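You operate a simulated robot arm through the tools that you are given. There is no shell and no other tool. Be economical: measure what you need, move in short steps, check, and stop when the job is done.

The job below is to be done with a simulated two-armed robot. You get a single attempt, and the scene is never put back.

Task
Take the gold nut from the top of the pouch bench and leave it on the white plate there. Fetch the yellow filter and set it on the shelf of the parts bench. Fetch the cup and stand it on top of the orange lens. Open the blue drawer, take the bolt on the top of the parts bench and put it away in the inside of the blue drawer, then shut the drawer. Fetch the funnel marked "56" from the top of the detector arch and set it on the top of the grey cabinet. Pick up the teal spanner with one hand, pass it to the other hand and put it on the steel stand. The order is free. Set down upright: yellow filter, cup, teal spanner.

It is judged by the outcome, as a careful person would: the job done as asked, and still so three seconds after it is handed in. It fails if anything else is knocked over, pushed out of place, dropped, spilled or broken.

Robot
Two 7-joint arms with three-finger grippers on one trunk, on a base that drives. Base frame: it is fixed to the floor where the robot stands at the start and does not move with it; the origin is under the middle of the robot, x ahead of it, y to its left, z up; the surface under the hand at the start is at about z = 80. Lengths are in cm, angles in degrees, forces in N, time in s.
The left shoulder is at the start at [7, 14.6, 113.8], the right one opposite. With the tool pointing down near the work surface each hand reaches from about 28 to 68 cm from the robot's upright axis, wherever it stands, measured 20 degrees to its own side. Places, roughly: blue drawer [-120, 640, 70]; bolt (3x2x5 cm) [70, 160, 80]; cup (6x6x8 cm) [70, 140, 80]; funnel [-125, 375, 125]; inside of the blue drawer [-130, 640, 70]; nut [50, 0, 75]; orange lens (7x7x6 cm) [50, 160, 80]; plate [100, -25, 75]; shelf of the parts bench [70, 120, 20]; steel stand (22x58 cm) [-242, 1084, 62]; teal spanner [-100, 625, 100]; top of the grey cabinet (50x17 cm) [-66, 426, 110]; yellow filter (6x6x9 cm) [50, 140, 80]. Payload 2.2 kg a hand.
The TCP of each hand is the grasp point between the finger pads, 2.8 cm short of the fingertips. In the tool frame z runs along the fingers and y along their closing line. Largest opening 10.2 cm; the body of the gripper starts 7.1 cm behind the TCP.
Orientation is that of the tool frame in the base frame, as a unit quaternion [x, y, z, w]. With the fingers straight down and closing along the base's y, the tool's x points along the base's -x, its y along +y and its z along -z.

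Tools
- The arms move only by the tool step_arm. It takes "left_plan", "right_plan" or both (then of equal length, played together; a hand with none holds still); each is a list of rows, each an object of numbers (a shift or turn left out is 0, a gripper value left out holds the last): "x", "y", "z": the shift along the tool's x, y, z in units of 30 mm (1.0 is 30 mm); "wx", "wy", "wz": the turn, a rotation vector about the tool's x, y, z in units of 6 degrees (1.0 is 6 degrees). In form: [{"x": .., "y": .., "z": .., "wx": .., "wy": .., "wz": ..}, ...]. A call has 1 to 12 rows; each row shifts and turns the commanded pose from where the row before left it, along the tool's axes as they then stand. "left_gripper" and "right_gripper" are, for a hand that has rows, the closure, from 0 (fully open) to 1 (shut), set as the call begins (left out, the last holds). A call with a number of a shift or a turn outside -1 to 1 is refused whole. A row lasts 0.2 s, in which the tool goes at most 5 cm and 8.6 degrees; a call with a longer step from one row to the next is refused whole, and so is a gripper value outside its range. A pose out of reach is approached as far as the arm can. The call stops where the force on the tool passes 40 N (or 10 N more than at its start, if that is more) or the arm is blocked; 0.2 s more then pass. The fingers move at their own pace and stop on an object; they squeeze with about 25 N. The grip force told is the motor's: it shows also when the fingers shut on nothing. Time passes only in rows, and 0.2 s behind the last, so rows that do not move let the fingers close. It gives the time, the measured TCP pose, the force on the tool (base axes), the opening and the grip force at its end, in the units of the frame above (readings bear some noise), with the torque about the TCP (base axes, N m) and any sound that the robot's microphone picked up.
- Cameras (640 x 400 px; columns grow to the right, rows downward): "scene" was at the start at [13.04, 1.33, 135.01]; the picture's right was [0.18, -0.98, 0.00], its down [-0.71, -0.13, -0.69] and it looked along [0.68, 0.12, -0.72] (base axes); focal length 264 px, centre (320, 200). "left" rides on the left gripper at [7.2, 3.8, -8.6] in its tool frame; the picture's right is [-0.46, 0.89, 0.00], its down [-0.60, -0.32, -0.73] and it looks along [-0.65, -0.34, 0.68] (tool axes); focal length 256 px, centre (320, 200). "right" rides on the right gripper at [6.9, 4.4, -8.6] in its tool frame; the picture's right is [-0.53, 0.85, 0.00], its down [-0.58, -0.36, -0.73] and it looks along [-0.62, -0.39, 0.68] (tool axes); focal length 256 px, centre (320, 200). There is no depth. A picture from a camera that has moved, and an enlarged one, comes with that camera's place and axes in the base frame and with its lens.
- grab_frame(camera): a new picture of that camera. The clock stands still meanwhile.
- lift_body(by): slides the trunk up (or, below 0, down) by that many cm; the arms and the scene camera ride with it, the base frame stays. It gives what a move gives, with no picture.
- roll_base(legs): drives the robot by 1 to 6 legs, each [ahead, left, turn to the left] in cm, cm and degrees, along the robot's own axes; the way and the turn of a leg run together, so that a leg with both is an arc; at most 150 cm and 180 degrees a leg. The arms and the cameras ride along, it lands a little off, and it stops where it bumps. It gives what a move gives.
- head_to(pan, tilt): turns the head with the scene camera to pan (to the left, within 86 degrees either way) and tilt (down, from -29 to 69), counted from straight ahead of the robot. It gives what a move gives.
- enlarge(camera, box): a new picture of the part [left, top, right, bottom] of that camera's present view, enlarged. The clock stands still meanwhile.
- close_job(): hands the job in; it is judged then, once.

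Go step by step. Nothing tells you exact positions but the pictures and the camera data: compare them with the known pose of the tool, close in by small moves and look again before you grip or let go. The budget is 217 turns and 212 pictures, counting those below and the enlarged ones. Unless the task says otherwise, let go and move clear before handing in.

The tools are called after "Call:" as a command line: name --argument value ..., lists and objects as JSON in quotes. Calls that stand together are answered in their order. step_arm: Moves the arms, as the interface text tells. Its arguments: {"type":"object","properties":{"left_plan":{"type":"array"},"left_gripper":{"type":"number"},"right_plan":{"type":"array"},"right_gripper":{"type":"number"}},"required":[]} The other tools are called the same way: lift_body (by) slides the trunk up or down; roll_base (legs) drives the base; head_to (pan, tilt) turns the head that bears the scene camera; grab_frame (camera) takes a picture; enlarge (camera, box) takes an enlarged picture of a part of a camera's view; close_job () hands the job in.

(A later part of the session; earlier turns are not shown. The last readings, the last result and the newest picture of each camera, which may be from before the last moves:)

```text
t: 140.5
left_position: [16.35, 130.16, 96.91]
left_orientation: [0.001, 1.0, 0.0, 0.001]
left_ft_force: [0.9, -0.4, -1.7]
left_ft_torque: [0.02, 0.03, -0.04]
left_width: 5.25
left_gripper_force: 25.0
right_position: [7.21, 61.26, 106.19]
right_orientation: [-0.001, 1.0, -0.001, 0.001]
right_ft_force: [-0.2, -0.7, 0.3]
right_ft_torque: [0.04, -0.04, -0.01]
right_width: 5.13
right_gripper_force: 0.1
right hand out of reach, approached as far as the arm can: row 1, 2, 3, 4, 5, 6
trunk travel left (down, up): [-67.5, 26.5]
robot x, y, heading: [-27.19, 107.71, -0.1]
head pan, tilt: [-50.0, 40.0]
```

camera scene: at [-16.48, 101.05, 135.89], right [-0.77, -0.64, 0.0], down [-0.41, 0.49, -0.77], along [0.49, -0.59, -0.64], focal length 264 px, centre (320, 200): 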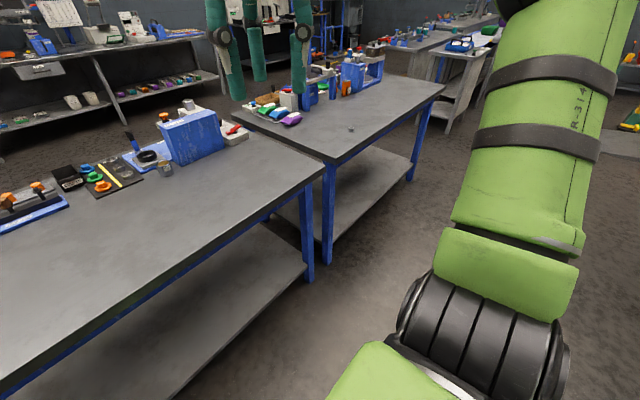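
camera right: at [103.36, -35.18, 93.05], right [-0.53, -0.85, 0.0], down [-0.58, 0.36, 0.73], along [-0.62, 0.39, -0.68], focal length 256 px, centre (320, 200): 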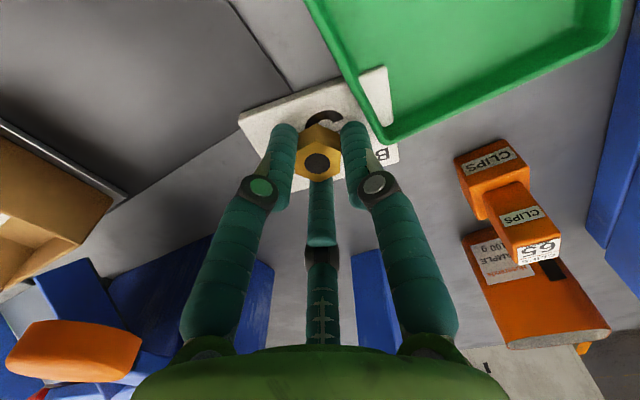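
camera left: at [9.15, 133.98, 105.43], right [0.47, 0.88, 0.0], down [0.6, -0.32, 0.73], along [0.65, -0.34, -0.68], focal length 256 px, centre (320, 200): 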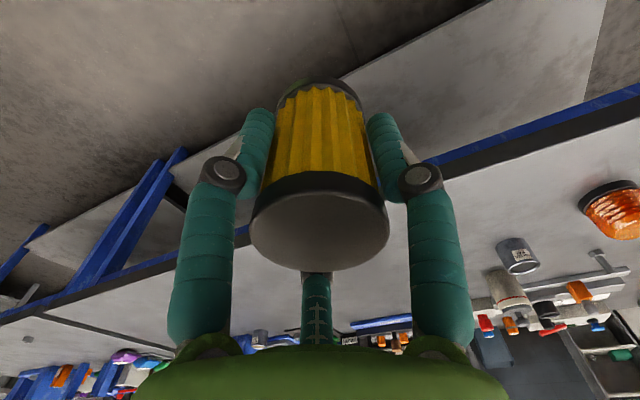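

Call:
step_arm --right_plan '[{"wz": 1}, {"wz": 1}, {"wz": 1}, {"wz": 1}, {"wz": 1}, {"wz": 1}, {"wz": 1}, {"wz": 1}]'

Call:
step_arm --right_plan '[{"x": 0.56, "y": -0.9}, {"x": 0.56, "y": -0.9}, {"x": 0.56, "y": -0.9}, {"x": 0.56, "y": -0.9}, {"x": 0.56, "y": -0.9}, {"x": 0.56, "y": -0.9}, {"x": 0.56, "y": -0.9}]'

```text
t: 142.3
left_position: [16.25, 130.25, 96.73]
left_orientation: [0.001, 1.0, 0.0, 0.001]
left_ft_force: [-0.3, 0.3, -1.5]
left_ft_torque: [-0.01, 0.01, -0.04]
left_width: 5.23
left_gripper_force: 25.2
right_position: [7.15, 61.26, 106.35]
right_orientation: [0.408, 0.913, 0.001, 0.001]
right_ft_force: [-0.1, -0.2, 0.6]
right_ft_torque: [-0.02, -0.03, -0.02]
right_width: 5.11
right_gripper_force: 0.0
trunk travel left (down, up): [-67.5, 26.5]
robot x, y, heading: [-27.37, 107.56, -0.2]
head pan, tilt: [-50.0, 40.0]
```

```text
t: 143.9
left_position: [16.25, 130.28, 96.77]
left_orientation: [0.001, 1.0, -0.001, 0.002]
left_ft_force: [-0.5, -0.8, -1.2]
left_ft_torque: [-0.01, 0.01, 0.01]
left_width: 5.23
left_gripper_force: 25.7
right_position: [-14.97, 57.43, 106.21]
right_orientation: [0.406, 0.914, 0.0, 0.002]
right_ft_force: [-0.3, 0.2, -0.3]
right_ft_torque: [-0.02, -0.02, 0.03]
right_width: 5.09
right_gripper_force: 0.0
right hand out of reach, approached as far as the arm can: row 1, 2
trunk travel left (down, up): [-67.5, 26.5]
robot x, y, heading: [-26.98, 107.57, 0.1]
head pan, tilt: [-50.0, 40.0]
```

The right hand is now at the side. Lower the trunk and look under the table.

Call:
lift_body --by -58

Call:
head_to --pan 15 --tilt 30

Call:
grab_frame --camera "scene"

Call:
grab_frame --camera "left"

```text
refused: -58 is not a number from -40 to 40
```

```text
t: 145.3
left_position: [16.32, 130.24, 96.82]
left_orientation: [0.001, 1.0, 0.0, 0.001]
left_ft_force: [0.3, 1.1, -1.7]
left_ft_torque: [0.0, -0.01, 0.0]
left_width: 5.2
left_gripper_force: 25.1
right_position: [-14.87, 57.39, 106.08]
right_orientation: [0.406, 0.914, 0.0, 0.001]
right_ft_force: [1.0, 0.0, -0.3]
right_ft_torque: [-0.02, 0.04, -0.03]
right_width: 5.08
right_gripper_force: 0.0
trunk travel left (down, up): [-67.5, 26.5]
robot x, y, heading: [-27.25, 107.78, -0.2]
head pan, tilt: [15.0, 30.0]
```

```text
151 pictures are left
camera scene: at [-13.21, 109.87, 137.42], right [0.26, -0.97, 0.0], down [-0.48, -0.13, -0.87], along [0.84, 0.22, -0.5], focal length 264 px, centre (320, 200)
```

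scene: 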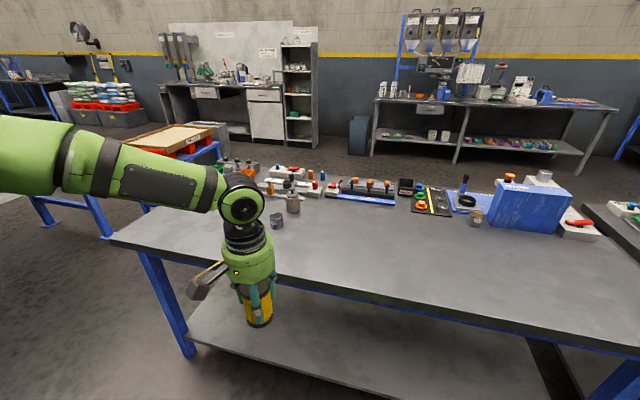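

```text
150 pictures are left
camera left: at [9.12, 134.0, 105.44], right [0.47, 0.88, 0.0], down [0.6, -0.32, 0.73], along [0.65, -0.34, -0.68], focal length 256 px, centre (320, 200)
```

left: 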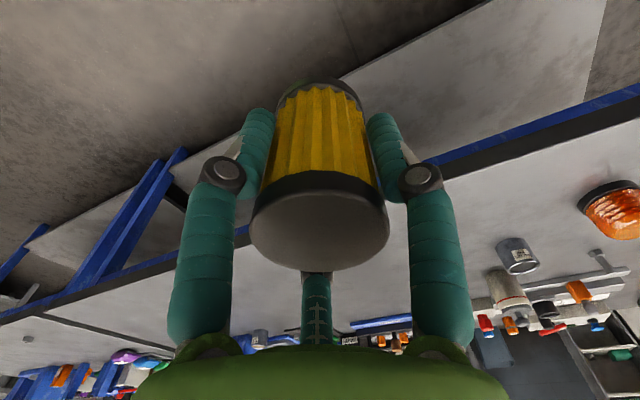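

Call:
lift_body --by -40

Call:
lift_body --by -22

Call:
grab_frame --camera "scene"

Call:
grab_frame --camera "left"

```text
t: 149.1
left_position: [16.29, 130.23, 56.82]
left_orientation: [0.001, 1.0, 0.0, 0.002]
left_ft_force: [-0.3, 1.0, -1.6]
left_ft_torque: [0.0, 0.0, 0.01]
left_width: 5.22
left_gripper_force: 25.3
right_position: [-14.8, 57.41, 66.13]
right_orientation: [0.405, 0.914, 0.001, 0.003]
right_ft_force: [-0.1, -0.1, -0.2]
right_ft_torque: [0.01, 0.02, 0.0]
right_width: 5.1
right_gripper_force: 0.1
trunk travel left (down, up): [-27.5, 66.5]
robot x, y, heading: [-27.03, 107.74, -0.2]
head pan, tilt: [15.0, 30.0]
```

```text
t: 151.4
left_position: [16.4, 130.23, 34.76]
left_orientation: [0.001, 1.0, -0.001, 0.0]
left_ft_force: [-1.1, 0.1, -0.8]
left_ft_torque: [0.01, 0.03, 0.01]
left_width: 5.22
left_gripper_force: 25.2
right_position: [-14.87, 57.49, 44.06]
right_orientation: [0.407, 0.914, 0.0, 0.001]
right_ft_force: [0.1, -0.3, -0.3]
right_ft_torque: [0.02, 0.0, -0.01]
right_width: 5.12
right_gripper_force: 0.1
trunk travel left (down, up): [-5.5, 88.5]
robot x, y, heading: [-27.34, 108.01, 0.0]
head pan, tilt: [15.0, 30.0]
```

```text
149 pictures are left
camera scene: at [-13.23, 109.88, 75.43], right [0.26, -0.97, 0.0], down [-0.48, -0.13, -0.87], along [0.84, 0.22, -0.5], focal length 264 px, centre (320, 200)
```

scene: 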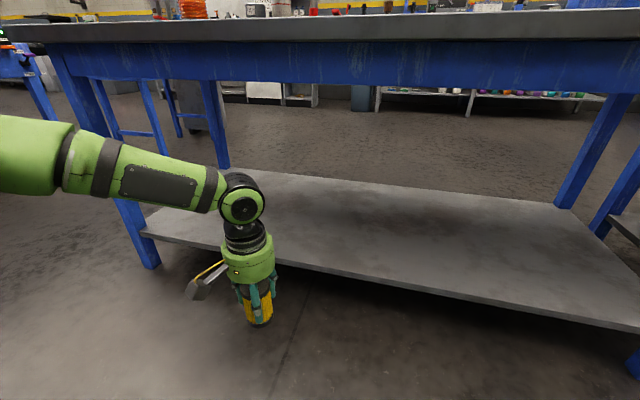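

```text
148 pictures are left
camera left: at [9.1, 134.0, 43.44], right [0.47, 0.88, 0.0], down [0.6, -0.32, 0.73], along [0.65, -0.34, -0.68], focal length 256 px, centre (320, 200)
```

left: 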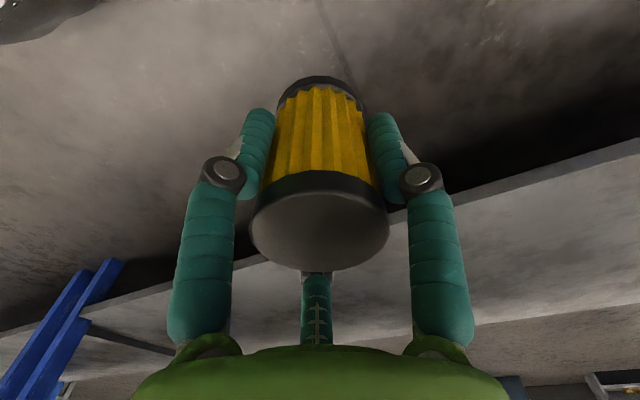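

Clearances look good. I drive forward 34 cm so the filter is over the shelf.

Call:
roll_base --legs '[[20, 0, 0]]'

Call:
grab_frame --camera "scene"

```text
t: 153.0
left_position: [36.3, 130.03, 34.82]
left_orientation: [0.003, 1.0, -0.001, 0.001]
left_ft_force: [0.0, -0.3, -1.9]
left_ft_torque: [-0.01, -0.01, -0.03]
left_width: 5.19
left_gripper_force: 25.0
right_position: [4.84, 57.36, 44.09]
right_orientation: [0.408, 0.913, 0.001, 0.001]
right_ft_force: [-0.6, -0.4, 0.8]
right_ft_torque: [0.01, -0.03, 0.0]
right_width: 5.09
right_gripper_force: 0.1
trunk travel left (down, up): [-5.5, 88.5]
robot x, y, heading: [-7.15, 107.45, -0.2]
head pan, tilt: [15.0, 30.0]
```

```text
147 pictures are left
camera scene: at [6.67, 109.78, 75.42], right [0.25, -0.97, 0.0], down [-0.48, -0.13, -0.87], along [0.84, 0.22, -0.5], focal length 264 px, centre (320, 200)
```

scene: 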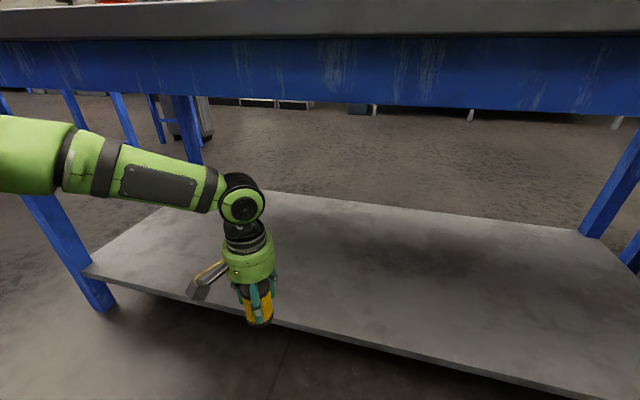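

Call:
roll_base --legs '[[13, 0, 0]]'

Call:
step_arm --left_plan '[{"z": 0.7}, {"z": 0.7}, {"z": 0.6}]'

Call:
grab_frame --camera "scene"

Call:
grab_frame --camera "left"

```text
t: 154.3
left_position: [49.33, 129.98, 34.8]
left_orientation: [0.001, 1.0, 0.001, 0.001]
left_ft_force: [-0.7, 0.2, -0.9]
left_ft_torque: [-0.03, -0.01, -0.02]
left_width: 5.22
left_gripper_force: 24.7
right_position: [18.08, 57.31, 44.03]
right_orientation: [0.408, 0.913, 0.0, 0.001]
right_ft_force: [-0.3, 0.4, 0.2]
right_ft_torque: [0.04, 0.0, 0.0]
right_width: 5.1
right_gripper_force: 0.0
trunk travel left (down, up): [-5.5, 88.5]
robot x, y, heading: [5.78, 107.5, -0.2]
head pan, tilt: [15.0, 30.0]
```

```text
t: 155.1
left_position: [49.37, 130.11, 28.87]
left_orientation: [0.001, 1.0, 0.0, 0.002]
left_ft_force: [0.4, -0.2, -0.8]
left_ft_torque: [0.01, 0.01, 0.0]
left_width: 5.25
left_gripper_force: 25.0
right_position: [17.94, 57.34, 44.05]
right_orientation: [0.408, 0.913, 0.001, 0.001]
right_ft_force: [0.0, -0.6, -0.4]
right_ft_torque: [0.0, 0.03, 0.03]
right_width: 5.1
right_gripper_force: 0.1
trunk travel left (down, up): [-5.5, 88.5]
robot x, y, heading: [5.8, 107.97, -0.1]
head pan, tilt: [15.0, 30.0]
```

```text
146 pictures are left
camera scene: at [19.8, 109.76, 75.43], right [0.26, -0.97, 0.0], down [-0.48, -0.13, -0.87], along [0.84, 0.22, -0.5], focal length 264 px, centre (320, 200)
```

scene: 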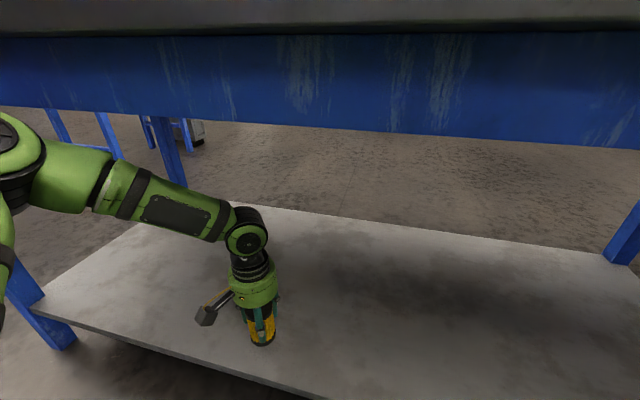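

```text
145 pictures are left
camera left: at [42.19, 133.88, 37.45], right [0.47, 0.88, 0.0], down [0.6, -0.32, 0.73], along [0.65, -0.34, -0.68], focal length 256 px, centre (320, 200)
```

left: 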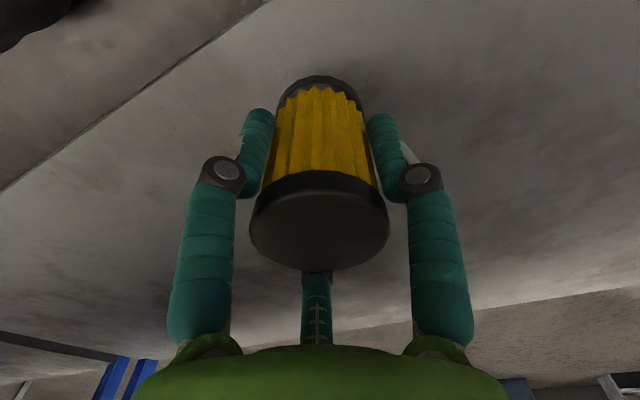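

Call:
step_arm --left_plan '[{"z": 0.4}, {"z": 0.3}]'

Call:
step_arm --left_plan '[{"z": 0.15}, {"z": 0.1}]'

Call:
step_arm --left_plan '[{"z": 0.1}]'

Call:
enlarge --camera "scene" --box '[190, 200, 350, 380]'

```text
t: 155.7
left_position: [49.48, 130.25, 26.84]
left_orientation: [0.001, 1.0, 0.0, 0.001]
left_ft_force: [0.6, -0.8, -1.9]
left_ft_torque: [0.0, -0.03, 0.01]
left_width: 5.22
left_gripper_force: 25.2
right_position: [18.04, 57.32, 44.11]
right_orientation: [0.407, 0.913, 0.001, 0.001]
right_ft_force: [0.1, 0.2, -0.7]
right_ft_torque: [-0.01, 0.01, 0.02]
right_width: 5.12
right_gripper_force: 0.0
trunk travel left (down, up): [-5.5, 88.5]
robot x, y, heading: [6.4, 107.33, -0.3]
head pan, tilt: [15.0, 30.0]
```

```text
t: 156.3
left_position: [49.4, 130.18, 25.86]
left_orientation: [0.001, 1.0, -0.001, 0.001]
left_ft_force: [1.2, -1.4, -2.2]
left_ft_torque: [0.04, 0.03, 0.0]
left_width: 5.22
left_gripper_force: 25.1
right_position: [18.14, 57.39, 44.12]
right_orientation: [0.408, 0.913, 0.0, 0.001]
right_ft_force: [-0.1, -0.7, 0.3]
right_ft_torque: [0.02, 0.02, -0.02]
right_width: 5.09
right_gripper_force: 0.1
trunk travel left (down, up): [-5.5, 88.5]
robot x, y, heading: [5.71, 107.68, 0.0]
head pan, tilt: [15.0, 30.0]
```

```text
t: 156.7
left_position: [49.35, 130.07, 25.76]
left_orientation: [0.002, 1.0, -0.001, 0.001]
left_ft_force: [-0.2, 0.4, -1.3]
left_ft_torque: [0.01, 0.04, -0.01]
left_width: 5.22
left_gripper_force: 25.0
right_position: [17.96, 57.23, 44.15]
right_orientation: [0.408, 0.913, 0.001, 0.001]
right_ft_force: [-0.1, -0.8, 0.1]
right_ft_torque: [0.02, -0.01, 0.0]
right_width: 5.09
right_gripper_force: 0.1
trunk travel left (down, up): [-5.5, 88.5]
robot x, y, heading: [5.87, 107.6, -0.3]
head pan, tilt: [15.0, 30.0]
```

```text
2.22 times, centred on (270, 290) of scene
camera zoom: at [19.8, 109.76, 75.42], right [0.26, -0.97, 0.0], down [-0.48, -0.13, -0.87], along [0.84, 0.22, -0.5], focal length 586 px, centre (431, 0)
```

zoom: 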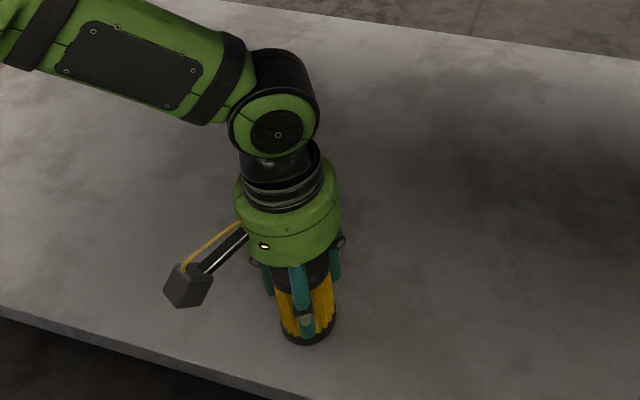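

Call:
step_arm --left_plan '[{"z": 0.15}]'

Call:
step_arm --left_plan '[{"z": 0.1}]'

Call:
grab_frame --camera "left"

```text
t: 157.1
left_position: [49.38, 130.1, 25.31]
left_orientation: [0.0, 1.0, 0.0, 0.001]
left_ft_force: [-0.6, -0.3, -1.2]
left_ft_torque: [-0.03, 0.02, 0.02]
left_width: 5.23
left_gripper_force: 24.6
right_position: [18.02, 57.3, 44.07]
right_orientation: [0.408, 0.913, 0.0, 0.0]
right_ft_force: [1.1, 0.9, -0.3]
right_ft_torque: [-0.01, 0.0, 0.02]
right_width: 5.09
right_gripper_force: 0.1
trunk travel left (down, up): [-5.5, 88.5]
robot x, y, heading: [6.13, 107.49, 0.1]
head pan, tilt: [15.0, 30.0]
```

```text
t: 157.5
left_position: [49.28, 130.11, 24.91]
left_orientation: [0.001, 1.0, 0.0, 0.001]
left_ft_force: [-0.2, -0.6, -0.7]
left_ft_torque: [-0.03, 0.0, 0.01]
left_width: 5.21
left_gripper_force: 24.9
right_position: [18.12, 57.26, 44.05]
right_orientation: [0.408, 0.913, 0.0, 0.001]
right_ft_force: [0.2, 0.1, 0.2]
right_ft_torque: [0.02, 0.02, 0.01]
right_width: 5.1
right_gripper_force: 0.2
trunk travel left (down, up): [-5.5, 88.5]
robot x, y, heading: [6.23, 107.21, -0.2]
head pan, tilt: [15.0, 30.0]
```

```text
143 pictures are left
camera left: at [42.18, 133.81, 33.56], right [0.47, 0.88, 0.0], down [0.6, -0.32, 0.73], along [0.65, -0.34, -0.68], focal length 256 px, centre (320, 200)
```

left: 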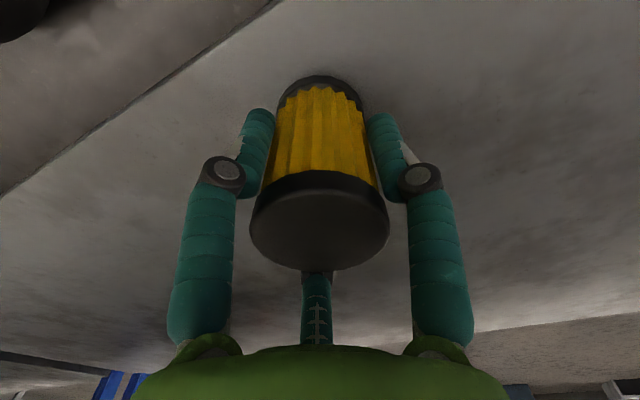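

Call:
step_arm --left_plan '[{"z": 0.1}, {"z": 0.1}]'

Call:
step_arm --left_plan '[{"z": 0.1}, {"z": 0.1}]'

Call:
step_arm --left_plan '[{"z": 0.1}]'

```text
t: 158.1
left_position: [49.42, 130.25, 24.3]
left_orientation: [0.002, 1.0, 0.001, 0.002]
left_ft_force: [0.3, -0.1, -1.8]
left_ft_torque: [-0.02, 0.01, 0.0]
left_width: 5.23
left_gripper_force: 25.2
right_position: [18.05, 57.36, 44.11]
right_orientation: [0.407, 0.913, 0.001, 0.001]
right_ft_force: [0.2, -0.2, 0.8]
right_ft_torque: [0.01, 0.0, 0.02]
right_width: 5.09
right_gripper_force: 0.0
trunk travel left (down, up): [-5.5, 88.5]
robot x, y, heading: [5.9, 107.38, -0.1]
head pan, tilt: [15.0, 30.0]
```

```text
t: 158.7
left_position: [49.46, 130.16, 24.03]
left_orientation: [0.002, 1.0, 0.001, 0.004]
left_ft_force: [-6.7, 4.7, 21.7]
left_ft_torque: [0.16, 0.17, 0.05]
left_width: 5.27
left_gripper_force: 24.9
right_position: [18.09, 57.31, 44.04]
right_orientation: [0.407, 0.913, 0.003, 0.002]
right_ft_force: [0.0, -0.2, -0.1]
right_ft_torque: [-0.01, 0.0, -0.04]
right_width: 5.11
right_gripper_force: 0.0
trunk travel left (down, up): [-5.5, 88.5]
robot x, y, heading: [6.16, 107.59, 0.0]
head pan, tilt: [15.0, 30.0]
```

```text
t: 159.1
left_position: [49.49, 130.02, 23.54]
left_orientation: [0.002, 1.0, 0.0, 0.003]
left_ft_force: [-4.0, 4.4, 22.0]
left_ft_torque: [0.11, 0.22, -0.02]
left_width: 5.26
left_gripper_force: 24.1
right_position: [17.99, 57.37, 44.02]
right_orientation: [0.407, 0.913, 0.002, 0.002]
right_ft_force: [-0.4, -0.9, 0.1]
right_ft_torque: [-0.02, 0.0, 0.0]
right_width: 5.09
right_gripper_force: 0.1
trunk travel left (down, up): [-5.5, 88.5]
robot x, y, heading: [5.9, 107.48, -0.1]
head pan, tilt: [15.0, 30.0]
```

Contact with the shelf. Release and rise.

Call:
step_arm --left_plan '[{"z": -0.1}]'

Call:
step_arm --left_plan '[{}, {}, {}, {"z": -0.4}, {"z": -0.8}, {"z": -0.8}, {"z": -0.8}, {"z": -0.8}, {"z": -0.8}]' --left_gripper 0.2

Call:
grab_frame --camera "left"

Call:
grab_frame --camera "scene"

```text
t: 159.5
left_position: [49.39, 130.05, 23.57]
left_orientation: [0.002, 1.0, 0.001, 0.001]
left_ft_force: [1.0, -0.4, -0.6]
left_ft_torque: [-0.04, -0.06, 0.0]
left_width: 5.22
left_gripper_force: 25.1
right_position: [18.07, 57.22, 44.08]
right_orientation: [0.407, 0.913, 0.0, 0.002]
right_ft_force: [-0.2, 0.4, -1.0]
right_ft_torque: [0.01, 0.01, -0.01]
right_width: 5.1
right_gripper_force: 0.1
trunk travel left (down, up): [-5.5, 88.5]
robot x, y, heading: [5.86, 107.66, -0.3]
head pan, tilt: [15.0, 30.0]
```

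```text
t: 161.5
left_position: [49.3, 130.13, 36.99]
left_orientation: [0.001, 1.0, 0.0, 0.001]
left_ft_force: [0.7, -0.5, -0.7]
left_ft_torque: [-0.04, 0.0, 0.01]
left_width: 8.14
left_gripper_force: 0.0
right_position: [17.97, 57.24, 44.07]
right_orientation: [0.407, 0.913, 0.001, 0.001]
right_ft_force: [-0.6, 0.8, -0.1]
right_ft_torque: [0.01, 0.01, -0.01]
right_width: 5.08
right_gripper_force: 0.0
trunk travel left (down, up): [-5.5, 88.5]
robot x, y, heading: [5.96, 107.87, -0.4]
head pan, tilt: [15.0, 30.0]
```

```text
142 pictures are left
camera left: at [42.12, 133.87, 45.65], right [0.47, 0.88, 0.0], down [0.6, -0.32, 0.73], along [0.65, -0.34, -0.68], focal length 256 px, centre (320, 200)
```

left: 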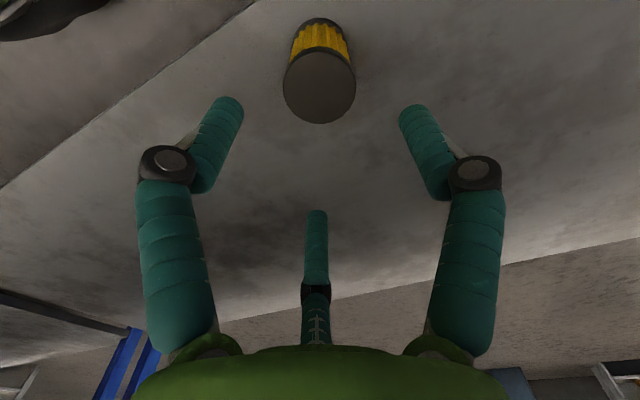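

```text
141 pictures are left
camera scene: at [19.8, 109.75, 75.42], right [0.26, -0.97, 0.0], down [-0.48, -0.13, -0.87], along [0.84, 0.22, -0.5], focal length 264 px, centre (320, 200)
```

scene: 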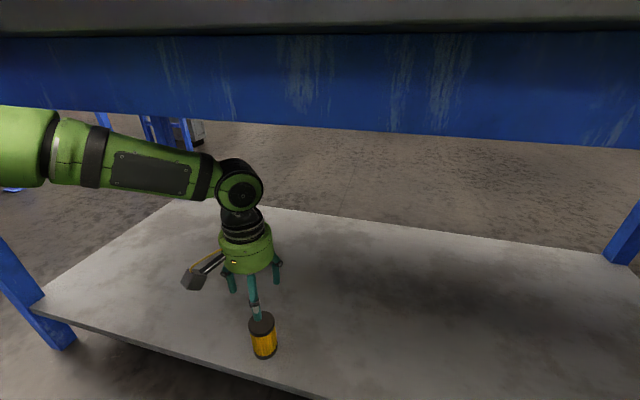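

The filter stands on the shelf. I back out, raise the trunk, and head to the cup.

Call:
roll_base --legs '[[-34, 0, 0]]'

Call:
lift_body --by 40

Call:
lift_body --by 22

Call:
roll_base --legs '[[0, 20, 0]]'

Call:
head_to --pan 15 --tilt 45

Call:
grab_frame --camera "scene"

```text
t: 163.7
left_position: [15.52, 130.03, 36.99]
left_orientation: [0.002, 1.0, 0.0, 0.001]
left_ft_force: [0.4, -1.0, -0.8]
left_ft_torque: [0.0, -0.02, 0.03]
left_width: 8.17
left_gripper_force: 0.1
right_position: [-15.94, 57.48, 44.05]
right_orientation: [0.408, 0.913, 0.0, 0.0]
right_ft_force: [0.0, 0.1, 0.1]
right_ft_torque: [0.02, 0.04, 0.03]
right_width: 5.1
right_gripper_force: 0.0
trunk travel left (down, up): [-5.5, 88.5]
robot x, y, heading: [-27.87, 107.46, -0.5]
head pan, tilt: [15.0, 30.0]
```

```text
t: 167.6
left_position: [15.46, 130.15, 76.95]
left_orientation: [0.003, 1.0, 0.001, 0.001]
left_ft_force: [-0.2, 0.9, 0.2]
left_ft_torque: [-0.02, 0.03, 0.01]
left_width: 8.17
left_gripper_force: 0.0
right_position: [-15.94, 57.4, 84.05]
right_orientation: [0.407, 0.913, 0.0, 0.001]
right_ft_force: [0.1, -0.1, -0.1]
right_ft_torque: [0.0, 0.01, 0.04]
right_width: 5.08
right_gripper_force: 0.1
trunk travel left (down, up): [-45.5, 48.5]
robot x, y, heading: [-27.92, 108.04, -0.1]
head pan, tilt: [15.0, 30.0]
```

```text
t: 169.9
left_position: [15.5, 130.13, 98.99]
left_orientation: [0.002, 1.0, 0.0, 0.0]
left_ft_force: [0.4, -0.6, 0.0]
left_ft_torque: [0.0, 0.01, 0.01]
left_width: 8.13
left_gripper_force: 0.1
right_position: [-15.93, 57.38, 106.15]
right_orientation: [0.409, 0.913, 0.0, 0.001]
right_ft_force: [0.4, 0.0, 0.0]
right_ft_torque: [0.03, 0.03, -0.01]
right_width: 5.11
right_gripper_force: 0.2
trunk travel left (down, up): [-67.5, 26.5]
robot x, y, heading: [-28.01, 107.35, 0.0]
head pan, tilt: [15.0, 30.0]
```

```text
t: 171.5
left_position: [15.63, 149.87, 99.21]
left_orientation: [0.002, 1.0, 0.001, 0.001]
left_ft_force: [0.3, 0.8, -0.6]
left_ft_torque: [0.0, -0.01, 0.01]
left_width: 8.15
left_gripper_force: 0.1
right_position: [-15.82, 77.17, 106.0]
right_orientation: [0.408, 0.913, 0.001, 0.002]
right_ft_force: [0.3, 0.0, 0.1]
right_ft_torque: [0.03, 0.02, -0.02]
right_width: 5.11
right_gripper_force: 0.0
trunk travel left (down, up): [-67.5, 26.5]
robot x, y, heading: [-28.17, 127.36, -0.4]
head pan, tilt: [15.0, 30.0]
```

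```text
t: 172.2
left_position: [15.58, 149.99, 98.94]
left_orientation: [0.002, 1.0, 0.0, 0.0]
left_ft_force: [0.7, 0.6, 0.5]
left_ft_torque: [0.0, -0.02, -0.04]
left_width: 8.14
left_gripper_force: 0.0
right_position: [-15.87, 77.2, 106.08]
right_orientation: [0.408, 0.913, 0.001, 0.001]
right_ft_force: [-0.1, 0.7, -0.3]
right_ft_torque: [-0.02, -0.03, 0.03]
right_width: 5.1
right_gripper_force: 0.1
trunk travel left (down, up): [-67.5, 26.5]
robot x, y, heading: [-27.65, 127.27, 0.0]
head pan, tilt: [15.0, 45.0]
```

```text
140 pictures are left
camera scene: at [-14.87, 129.49, 135.17], right [0.25, -0.97, 0.0], down [-0.68, -0.18, -0.71], along [0.68, 0.18, -0.71], focal length 264 px, centre (320, 200)
```

scene: 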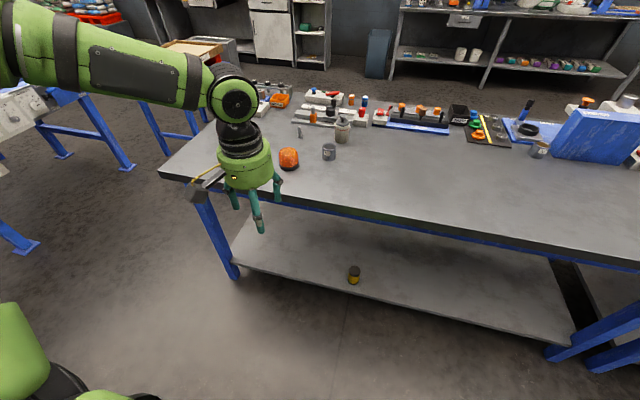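

Call:
enlarge --camera "scene" --box '[260, 100, 400, 190]'

Call:
enlarge --camera "scene" --box '[440, 80, 620, 180]'

```text
4.44 times, centred on (330, 145) of scene
camera zoom: at [-14.87, 129.49, 135.17], right [0.25, -0.97, 0.0], down [-0.68, -0.18, -0.71], along [0.68, 0.18, -0.71], focal length 1171 px, centre (276, 444)
```

zoom: 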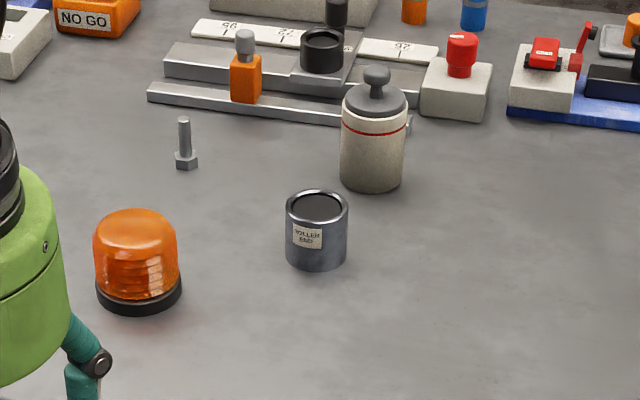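

```text
3.56 times, centred on (530, 130) of scene
camera zoom: at [-14.87, 129.49, 135.17], right [0.25, -0.97, 0.0], down [-0.68, -0.18, -0.71], along [0.68, 0.18, -0.71], focal length 937 px, centre (-427, 449)
```

zoom: 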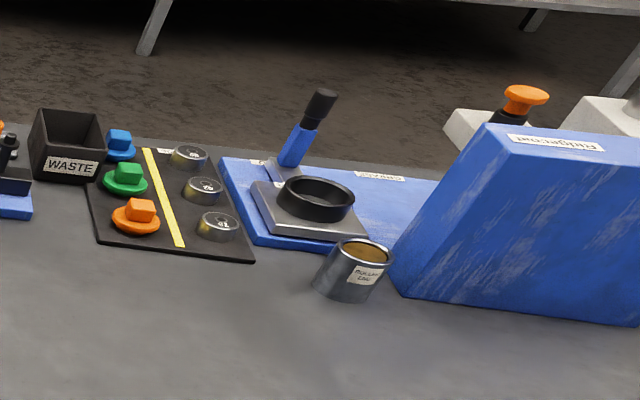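

Two candidates for "cup": the small open metal can labelled ROLLER END, and the pale lidded canister at (70,143.5). I'll move closer to inspect them with the hand camera.

Call:
step_arm --left_plan '[{"z": -1}, {"z": -1}]'

Call:
roll_base --legs '[[25, 0, 0]]'

Call:
grab_frame --camera "left"

Call:
grab_frame --camera "scene"

```text
t: 172.8
left_position: [15.68, 149.94, 104.95]
left_orientation: [0.003, 1.0, 0.001, 0.002]
left_ft_force: [0.2, -0.3, -0.4]
left_ft_torque: [0.0, -0.04, 0.03]
left_width: 8.2
left_gripper_force: 0.1
right_position: [-15.89, 77.24, 106.08]
right_orientation: [0.408, 0.913, 0.0, 0.001]
right_ft_force: [-0.3, 0.1, -0.3]
right_ft_torque: [0.0, -0.02, -0.02]
right_width: 5.09
right_gripper_force: 0.1
trunk travel left (down, up): [-67.5, 26.5]
robot x, y, heading: [-28.12, 127.43, -0.3]
head pan, tilt: [15.0, 45.0]
```

```text
t: 174.7
left_position: [40.36, 149.67, 104.97]
left_orientation: [0.005, 1.0, 0.0, 0.002]
left_ft_force: [0.7, 0.0, 0.7]
left_ft_torque: [0.0, -0.02, 0.03]
left_width: 8.15
left_gripper_force: 0.0
right_position: [8.63, 77.11, 106.0]
right_orientation: [0.41, 0.912, 0.001, 0.001]
right_ft_force: [-0.7, -0.5, -0.9]
right_ft_torque: [0.02, 0.02, 0.01]
right_width: 5.12
right_gripper_force: 0.1
trunk travel left (down, up): [-67.5, 26.5]
robot x, y, heading: [-3.3, 127.36, -0.2]
head pan, tilt: [15.0, 45.0]
```

```text
137 pictures are left
camera left: at [33.09, 153.45, 113.62], right [0.47, 0.88, 0.0], down [0.6, -0.32, 0.73], along [0.65, -0.35, -0.68], focal length 256 px, centre (320, 200)
```

left: 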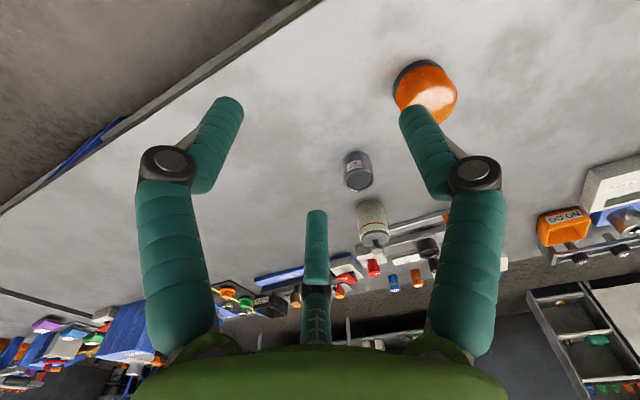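

```text
136 pictures are left
camera scene: at [9.61, 129.23, 135.18], right [0.25, -0.97, 0.0], down [-0.68, -0.18, -0.71], along [0.69, 0.18, -0.71], focal length 264 px, centre (320, 200)
```

scene: 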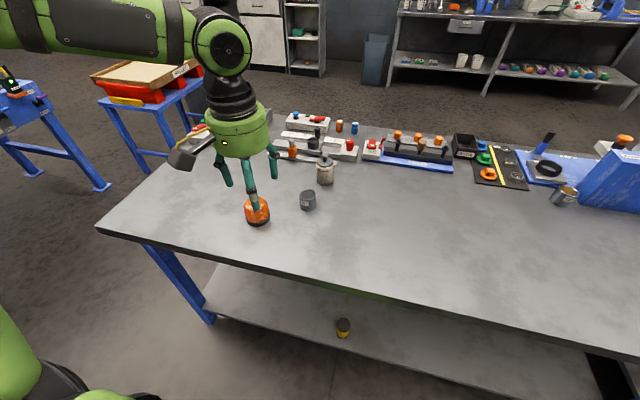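

Call:
enlarge --camera "scene" --box '[270, 130, 370, 230]'

Call:
enlarge --camera "left" --box '[320, 120, 420, 260]'

```text
4.00 times, centred on (320, 180) of scene
camera zoom: at [9.61, 129.23, 135.18], right [0.25, -0.97, 0.0], down [-0.68, -0.18, -0.71], along [0.69, 0.18, -0.71], focal length 1054 px, centre (320, 280)
```

zoom: 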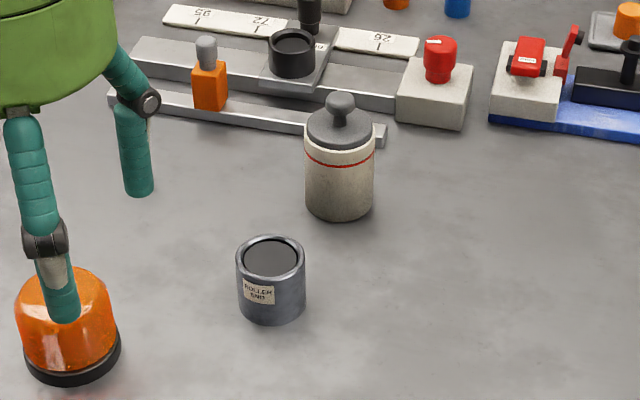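

```text
2.86 times, centred on (370, 190) of left
camera zoom: at [33.09, 153.45, 113.62], right [0.47, 0.88, 0.0], down [0.6, -0.32, 0.73], along [0.65, -0.35, -0.68], focal length 731 px, centre (177, 229)
```

zoom: 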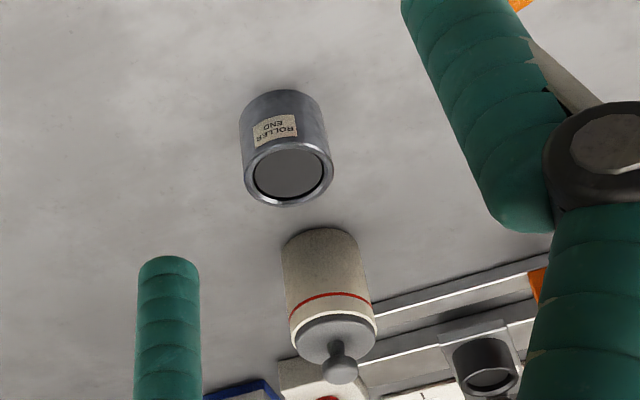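

Call:
enlarge --camera "scene" --box '[295, 145, 350, 215]'

Call:
head_to --pan -25 --tilt 40

Call:
grab_frame --camera "scene"

Call:
enlarge --camera "scene" --box '[220, 80, 400, 200]'

```text
5.71 times, centred on (322, 180) of scene
camera zoom: at [9.61, 129.23, 135.18], right [0.25, -0.97, 0.0], down [-0.68, -0.18, -0.71], along [0.69, 0.18, -0.71], focal length 1506 px, centre (306, 314)
```

zoom: 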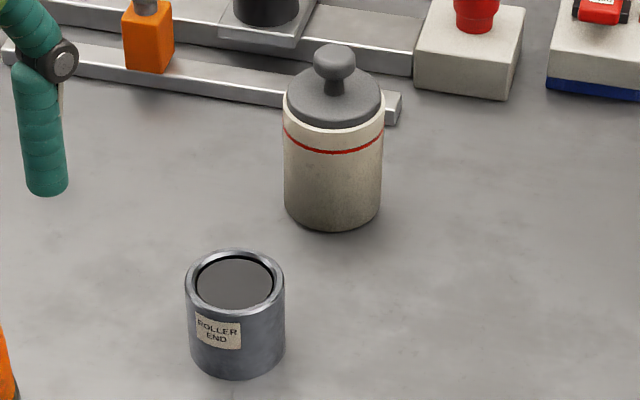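

```text
t: 175.7
left_position: [40.49, 149.59, 104.9]
left_orientation: [0.004, 1.0, 0.0, 0.002]
left_ft_force: [0.1, 0.3, 1.1]
left_ft_torque: [0.0, 0.0, 0.0]
left_width: 8.15
left_gripper_force: 0.0
right_position: [8.62, 77.12, 105.97]
right_orientation: [0.409, 0.912, 0.0, 0.001]
right_ft_force: [0.5, 0.5, 0.4]
right_ft_torque: [-0.01, -0.01, -0.01]
right_width: 5.1
right_gripper_force: 0.1
trunk travel left (down, up): [-67.5, 26.5]
robot x, y, heading: [-3.38, 127.12, -0.2]
head pan, tilt: [-25.0, 40.0]
```

```text
132 pictures are left
camera scene: at [9.52, 123.55, 135.89], right [-0.43, -0.9, 0.0], down [-0.58, 0.28, -0.77], along [0.69, -0.33, -0.64], focal length 264 px, centre (320, 200)
```

scene: 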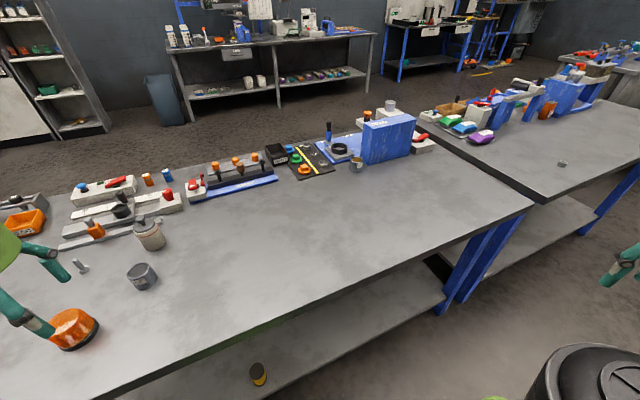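

```text
3.33 times, centred on (310, 140) of scene
camera zoom: at [9.52, 123.55, 135.89], right [-0.43, -0.9, 0.0], down [-0.58, 0.28, -0.77], along [0.69, -0.33, -0.64], focal length 878 px, centre (353, 400)
```

zoom: 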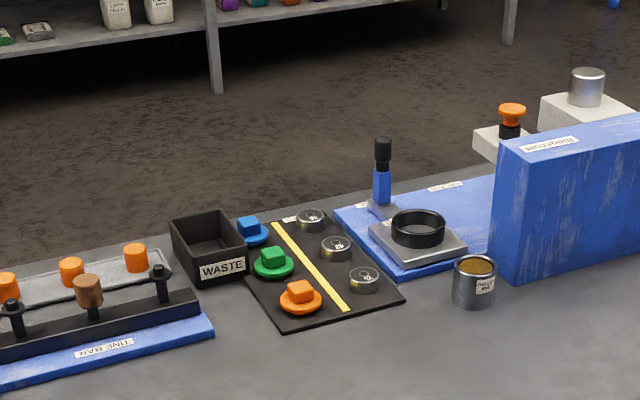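

I judge the pale unlabelled canister at ~(70.6,143.7) (right on the listed spot, 6 cm wide) to be the cup; the labelled metal piece is a "roller end" part. I move in above it.

Call:
roll_base --legs '[[12, 9, 0]]'

Call:
step_arm --left_plan '[{"y": -0.6, "x": -0.6}, {"y": -0.6, "x": -0.6}, {"y": -0.6, "x": -0.6}, {"y": -0.6, "x": -0.6}, {"y": -0.6, "x": -0.6}, {"y": -0.6, "x": -0.6}, {"y": -0.6, "x": -0.6}, {"y": -0.6, "x": -0.6}, {"y": -0.2, "x": -0.6}, {"x": -0.6}]'

Call:
head_to --pan 10 --tilt 40

Call:
grab_frame --camera "left"

Call:
grab_frame --camera "scene"

```text
t: 177.1
left_position: [51.95, 158.4, 105.17]
left_orientation: [0.005, 1.0, 0.0, 0.002]
left_ft_force: [-0.7, -0.6, 0.9]
left_ft_torque: [0.02, -0.05, -0.04]
left_width: 8.15
left_gripper_force: 0.1
right_position: [20.09, 85.93, 105.96]
right_orientation: [0.411, 0.912, 0.002, 0.002]
right_ft_force: [-0.6, -0.4, -0.1]
right_ft_torque: [0.04, -0.03, 0.01]
right_width: 5.1
right_gripper_force: 0.1
trunk travel left (down, up): [-67.5, 26.5]
robot x, y, heading: [8.16, 136.1, -0.6]
head pan, tilt: [-25.0, 40.0]
```

```text
t: 179.3
left_position: [60.62, 152.15, 104.64]
left_orientation: [0.005, 1.0, -0.001, 0.002]
left_ft_force: [-0.2, -0.1, 0.1]
left_ft_torque: [-0.03, 0.02, -0.03]
left_width: 8.15
left_gripper_force: 0.1
left hand out of reach, approached as far as the arm can: row 5, 6, 7, 8, 9, 10
right_position: [20.07, 85.92, 106.09]
right_orientation: [0.411, 0.912, 0.001, 0.001]
right_ft_force: [-0.3, -0.7, 0.1]
right_ft_torque: [0.01, 0.01, 0.03]
right_width: 5.11
right_gripper_force: 0.2
trunk travel left (down, up): [-67.5, 26.5]
robot x, y, heading: [8.21, 136.27, -0.4]
head pan, tilt: [-25.0, 40.0]
```

```text
t: 180.3
left_position: [60.67, 152.19, 104.55]
left_orientation: [0.005, 1.0, -0.001, 0.003]
left_ft_force: [0.1, -0.6, -0.2]
left_ft_torque: [-0.05, 0.03, -0.02]
left_width: 8.14
left_gripper_force: 0.1
right_position: [20.19, 85.95, 106.12]
right_orientation: [0.411, 0.912, 0.001, 0.001]
right_ft_force: [-0.9, 0.3, -0.8]
right_ft_torque: [-0.02, 0.02, 0.02]
right_width: 5.1
right_gripper_force: 0.0
trunk travel left (down, up): [-67.5, 26.5]
robot x, y, heading: [8.43, 136.39, -0.8]
head pan, tilt: [10.0, 40.0]
```

```text
130 pictures are left
camera left: at [53.48, 155.98, 113.21], right [0.47, 0.88, 0.0], down [0.6, -0.32, 0.73], along [0.65, -0.35, -0.68], focal length 256 px, centre (320, 200)
```

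left: 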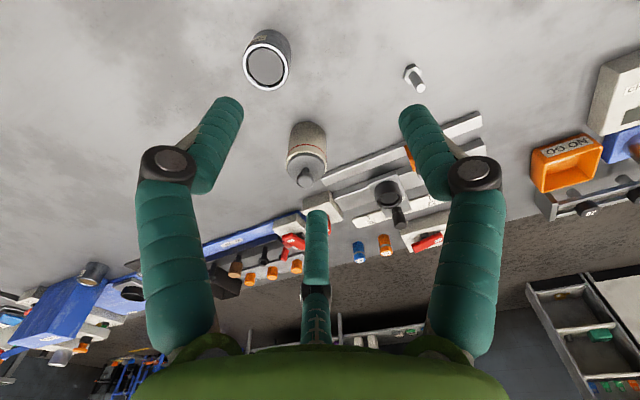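

```text
129 pictures are left
camera scene: at [21.85, 137.47, 135.89], right [0.16, -0.99, 0.0], down [-0.63, -0.11, -0.77], along [0.76, 0.13, -0.64], focal length 264 px, centre (320, 200)
```

scene: 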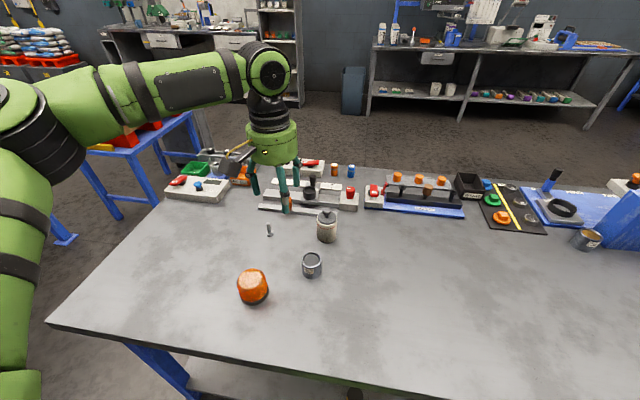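

The left arm stops short; I try a clockwise yaw to free the wrist, then extend.

Call:
step_arm --left_plan '[{"wz": 1}, {"wz": 1}, {"wz": 1}, {"wz": 1}, {"wz": 1}, {"z": 0.5, "x": -0.2, "y": -0.1}, {"z": 0.5, "x": -0.87, "y": 0.5}, {"x": -0.87, "y": 0.5}, {"x": -0.87, "y": 0.5}]'

```text
t: 182.3
left_position: [64.01, 156.12, 101.88]
left_orientation: [0.263, 0.965, 0.0, 0.003]
left_ft_force: [-0.2, -0.3, 0.6]
left_ft_torque: [-0.01, 0.0, 0.04]
left_width: 8.17
left_gripper_force: 0.1
left hand out of reach, approached as far as the arm can: row 6, 7, 8, 9
right_position: [20.21, 85.98, 106.08]
right_orientation: [0.411, 0.912, 0.001, 0.001]
right_ft_force: [0.1, -0.2, 1.1]
right_ft_torque: [-0.01, 0.0, -0.03]
right_width: 5.11
right_gripper_force: 0.1
trunk travel left (down, up): [-67.5, 26.5]
robot x, y, heading: [8.48, 136.13, -0.5]
head pan, tilt: [10.0, 40.0]
```

Reach is better further to its own side, so I shift the base right and approach again.

Call:
roll_base --legs '[[0, -18, 0.5]]'

Call:
step_arm --left_plan '[{"wz": -1}, {"wz": -1}, {"wz": -1}, {"wz": -1}, {"wz": -1}, {"y": 1}, {"y": 0.9}, {"x": -1}, {"x": -1}]'

Call:
grab_frame --camera "left"

```text
t: 183.8
left_position: [63.77, 138.72, 101.74]
left_orientation: [0.26, 0.966, 0.0, 0.003]
left_ft_force: [-0.2, -0.5, -0.1]
left_ft_torque: [-0.03, -0.02, 0.01]
left_width: 8.16
left_gripper_force: 0.0
right_position: [20.49, 68.18, 106.16]
right_orientation: [0.406, 0.914, 0.0, 0.001]
right_ft_force: [0.0, -0.5, -0.4]
right_ft_torque: [-0.03, 0.0, -0.01]
right_width: 5.09
right_gripper_force: 0.0
trunk travel left (down, up): [-67.5, 26.5]
robot x, y, heading: [8.29, 118.26, -0.0]
head pan, tilt: [10.0, 40.0]
```

```text
t: 185.8
left_position: [66.91, 145.16, 101.9]
left_orientation: [0.001, 1.0, -0.001, 0.004]
left_ft_force: [1.0, -0.1, 1.5]
left_ft_torque: [-0.01, -0.05, -0.03]
left_width: 8.17
left_gripper_force: 0.0
left hand out of reach, approached as far as the arm can: row 9
right_position: [20.44, 68.19, 106.2]
right_orientation: [0.406, 0.914, 0.001, 0.001]
right_ft_force: [-0.5, -1.0, 0.6]
right_ft_torque: [-0.03, 0.02, 0.0]
right_width: 5.08
right_gripper_force: 0.0
trunk travel left (down, up): [-67.5, 26.5]
robot x, y, heading: [8.04, 118.25, 0.0]
head pan, tilt: [10.0, 40.0]
```

```text
128 pictures are left
camera left: at [59.54, 148.98, 110.4], right [0.47, 0.88, 0.0], down [0.6, -0.32, 0.74], along [0.65, -0.34, -0.68], focal length 256 px, centre (320, 200)
```

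left: 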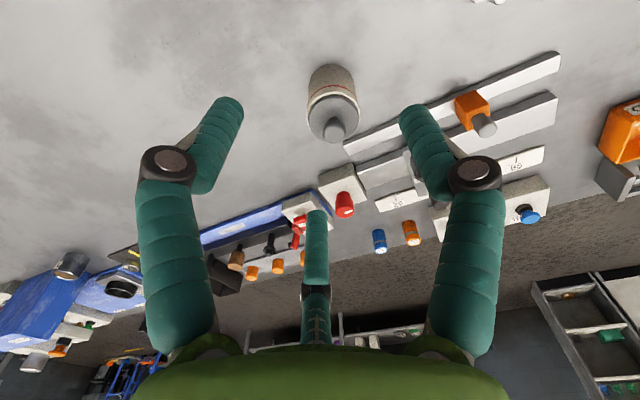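

Call:
roll_base --legs '[[4.5, 0, 0]]'

Call:
step_arm --left_plan '[{"y": -0.3, "z": 0.8}, {"z": 0.8}, {"z": 0.5}]'

Call:
grab_frame --camera "left"

Call:
grab_frame --camera "scene"

```text
t: 186.7
left_position: [70.92, 145.05, 102.0]
left_orientation: [0.001, 1.0, 0.0, 0.004]
left_ft_force: [-0.9, -0.5, 0.5]
left_ft_torque: [0.03, -0.03, 0.0]
left_width: 8.18
left_gripper_force: 0.1
right_position: [24.57, 68.04, 106.21]
right_orientation: [0.407, 0.913, 0.002, 0.002]
right_ft_force: [-1.1, -0.7, -0.3]
right_ft_torque: [0.01, -0.03, 0.0]
right_width: 5.08
right_gripper_force: 0.0
trunk travel left (down, up): [-67.5, 26.5]
robot x, y, heading: [12.44, 118.21, -0.0]
head pan, tilt: [10.0, 40.0]
```

```text
t: 187.5
left_position: [70.37, 144.48, 95.45]
left_orientation: [0.002, 1.0, -0.001, 0.004]
left_ft_force: [0.3, 1.2, 0.6]
left_ft_torque: [0.02, 0.01, -0.01]
left_width: 8.12
left_gripper_force: 0.1
left hand out of reach, approached as far as the arm can: row 1, 2, 3
right_position: [24.89, 68.13, 106.05]
right_orientation: [0.407, 0.913, 0.001, 0.001]
right_ft_force: [0.0, -0.3, -0.2]
right_ft_torque: [-0.01, 0.02, 0.0]
right_width: 5.1
right_gripper_force: 0.1
trunk travel left (down, up): [-67.5, 26.5]
robot x, y, heading: [12.73, 118.68, 0.0]
head pan, tilt: [10.0, 40.0]
```

```text
127 pictures are left
camera left: at [63.18, 148.28, 104.13], right [0.47, 0.88, 0.0], down [0.6, -0.32, 0.74], along [0.65, -0.34, -0.68], focal length 256 px, centre (320, 200)
```

left: 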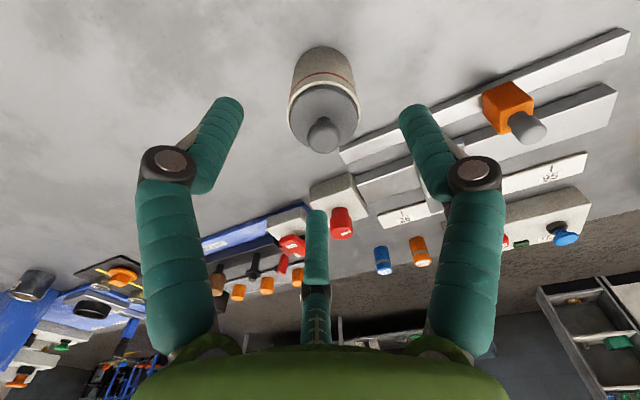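

```text
126 pictures are left
camera scene: at [26.22, 119.67, 135.88], right [0.17, -0.98, 0.0], down [-0.63, -0.11, -0.77], along [0.75, 0.13, -0.64], focal length 264 px, centre (320, 200)
```

scene: 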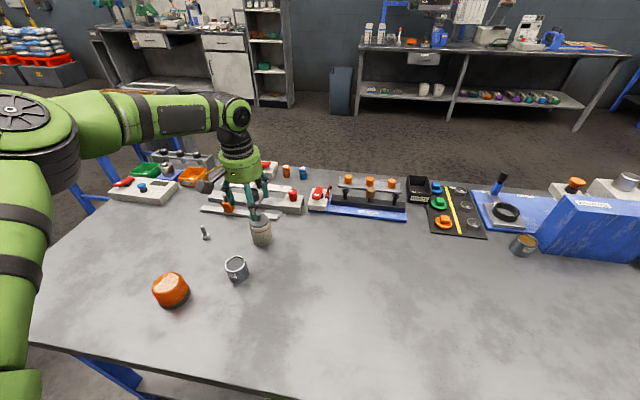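

Call:
enlarge --camera "scene" --box '[190, 210, 290, 300]'

Call:
enlarge --camera "scene" --box '[480, 200, 580, 280]'

```text
4.44 times, centred on (240, 255) of scene
camera zoom: at [26.22, 119.67, 135.88], right [0.17, -0.98, 0.0], down [-0.63, -0.11, -0.77], along [0.75, 0.13, -0.64], focal length 1171 px, centre (676, -44)
```

zoom: 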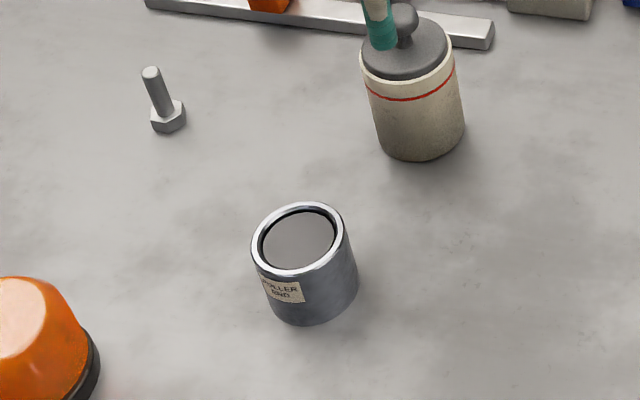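

```text
5.00 times, centred on (530, 240) of scene
camera zoom: at [26.22, 119.67, 135.88], right [0.17, -0.98, 0.0], down [-0.63, -0.11, -0.77], along [0.75, 0.13, -0.64], focal length 1318 px, centre (-730, 0)
```

zoom: 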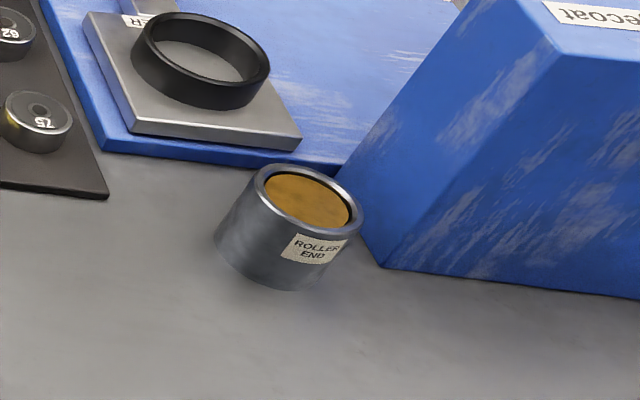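

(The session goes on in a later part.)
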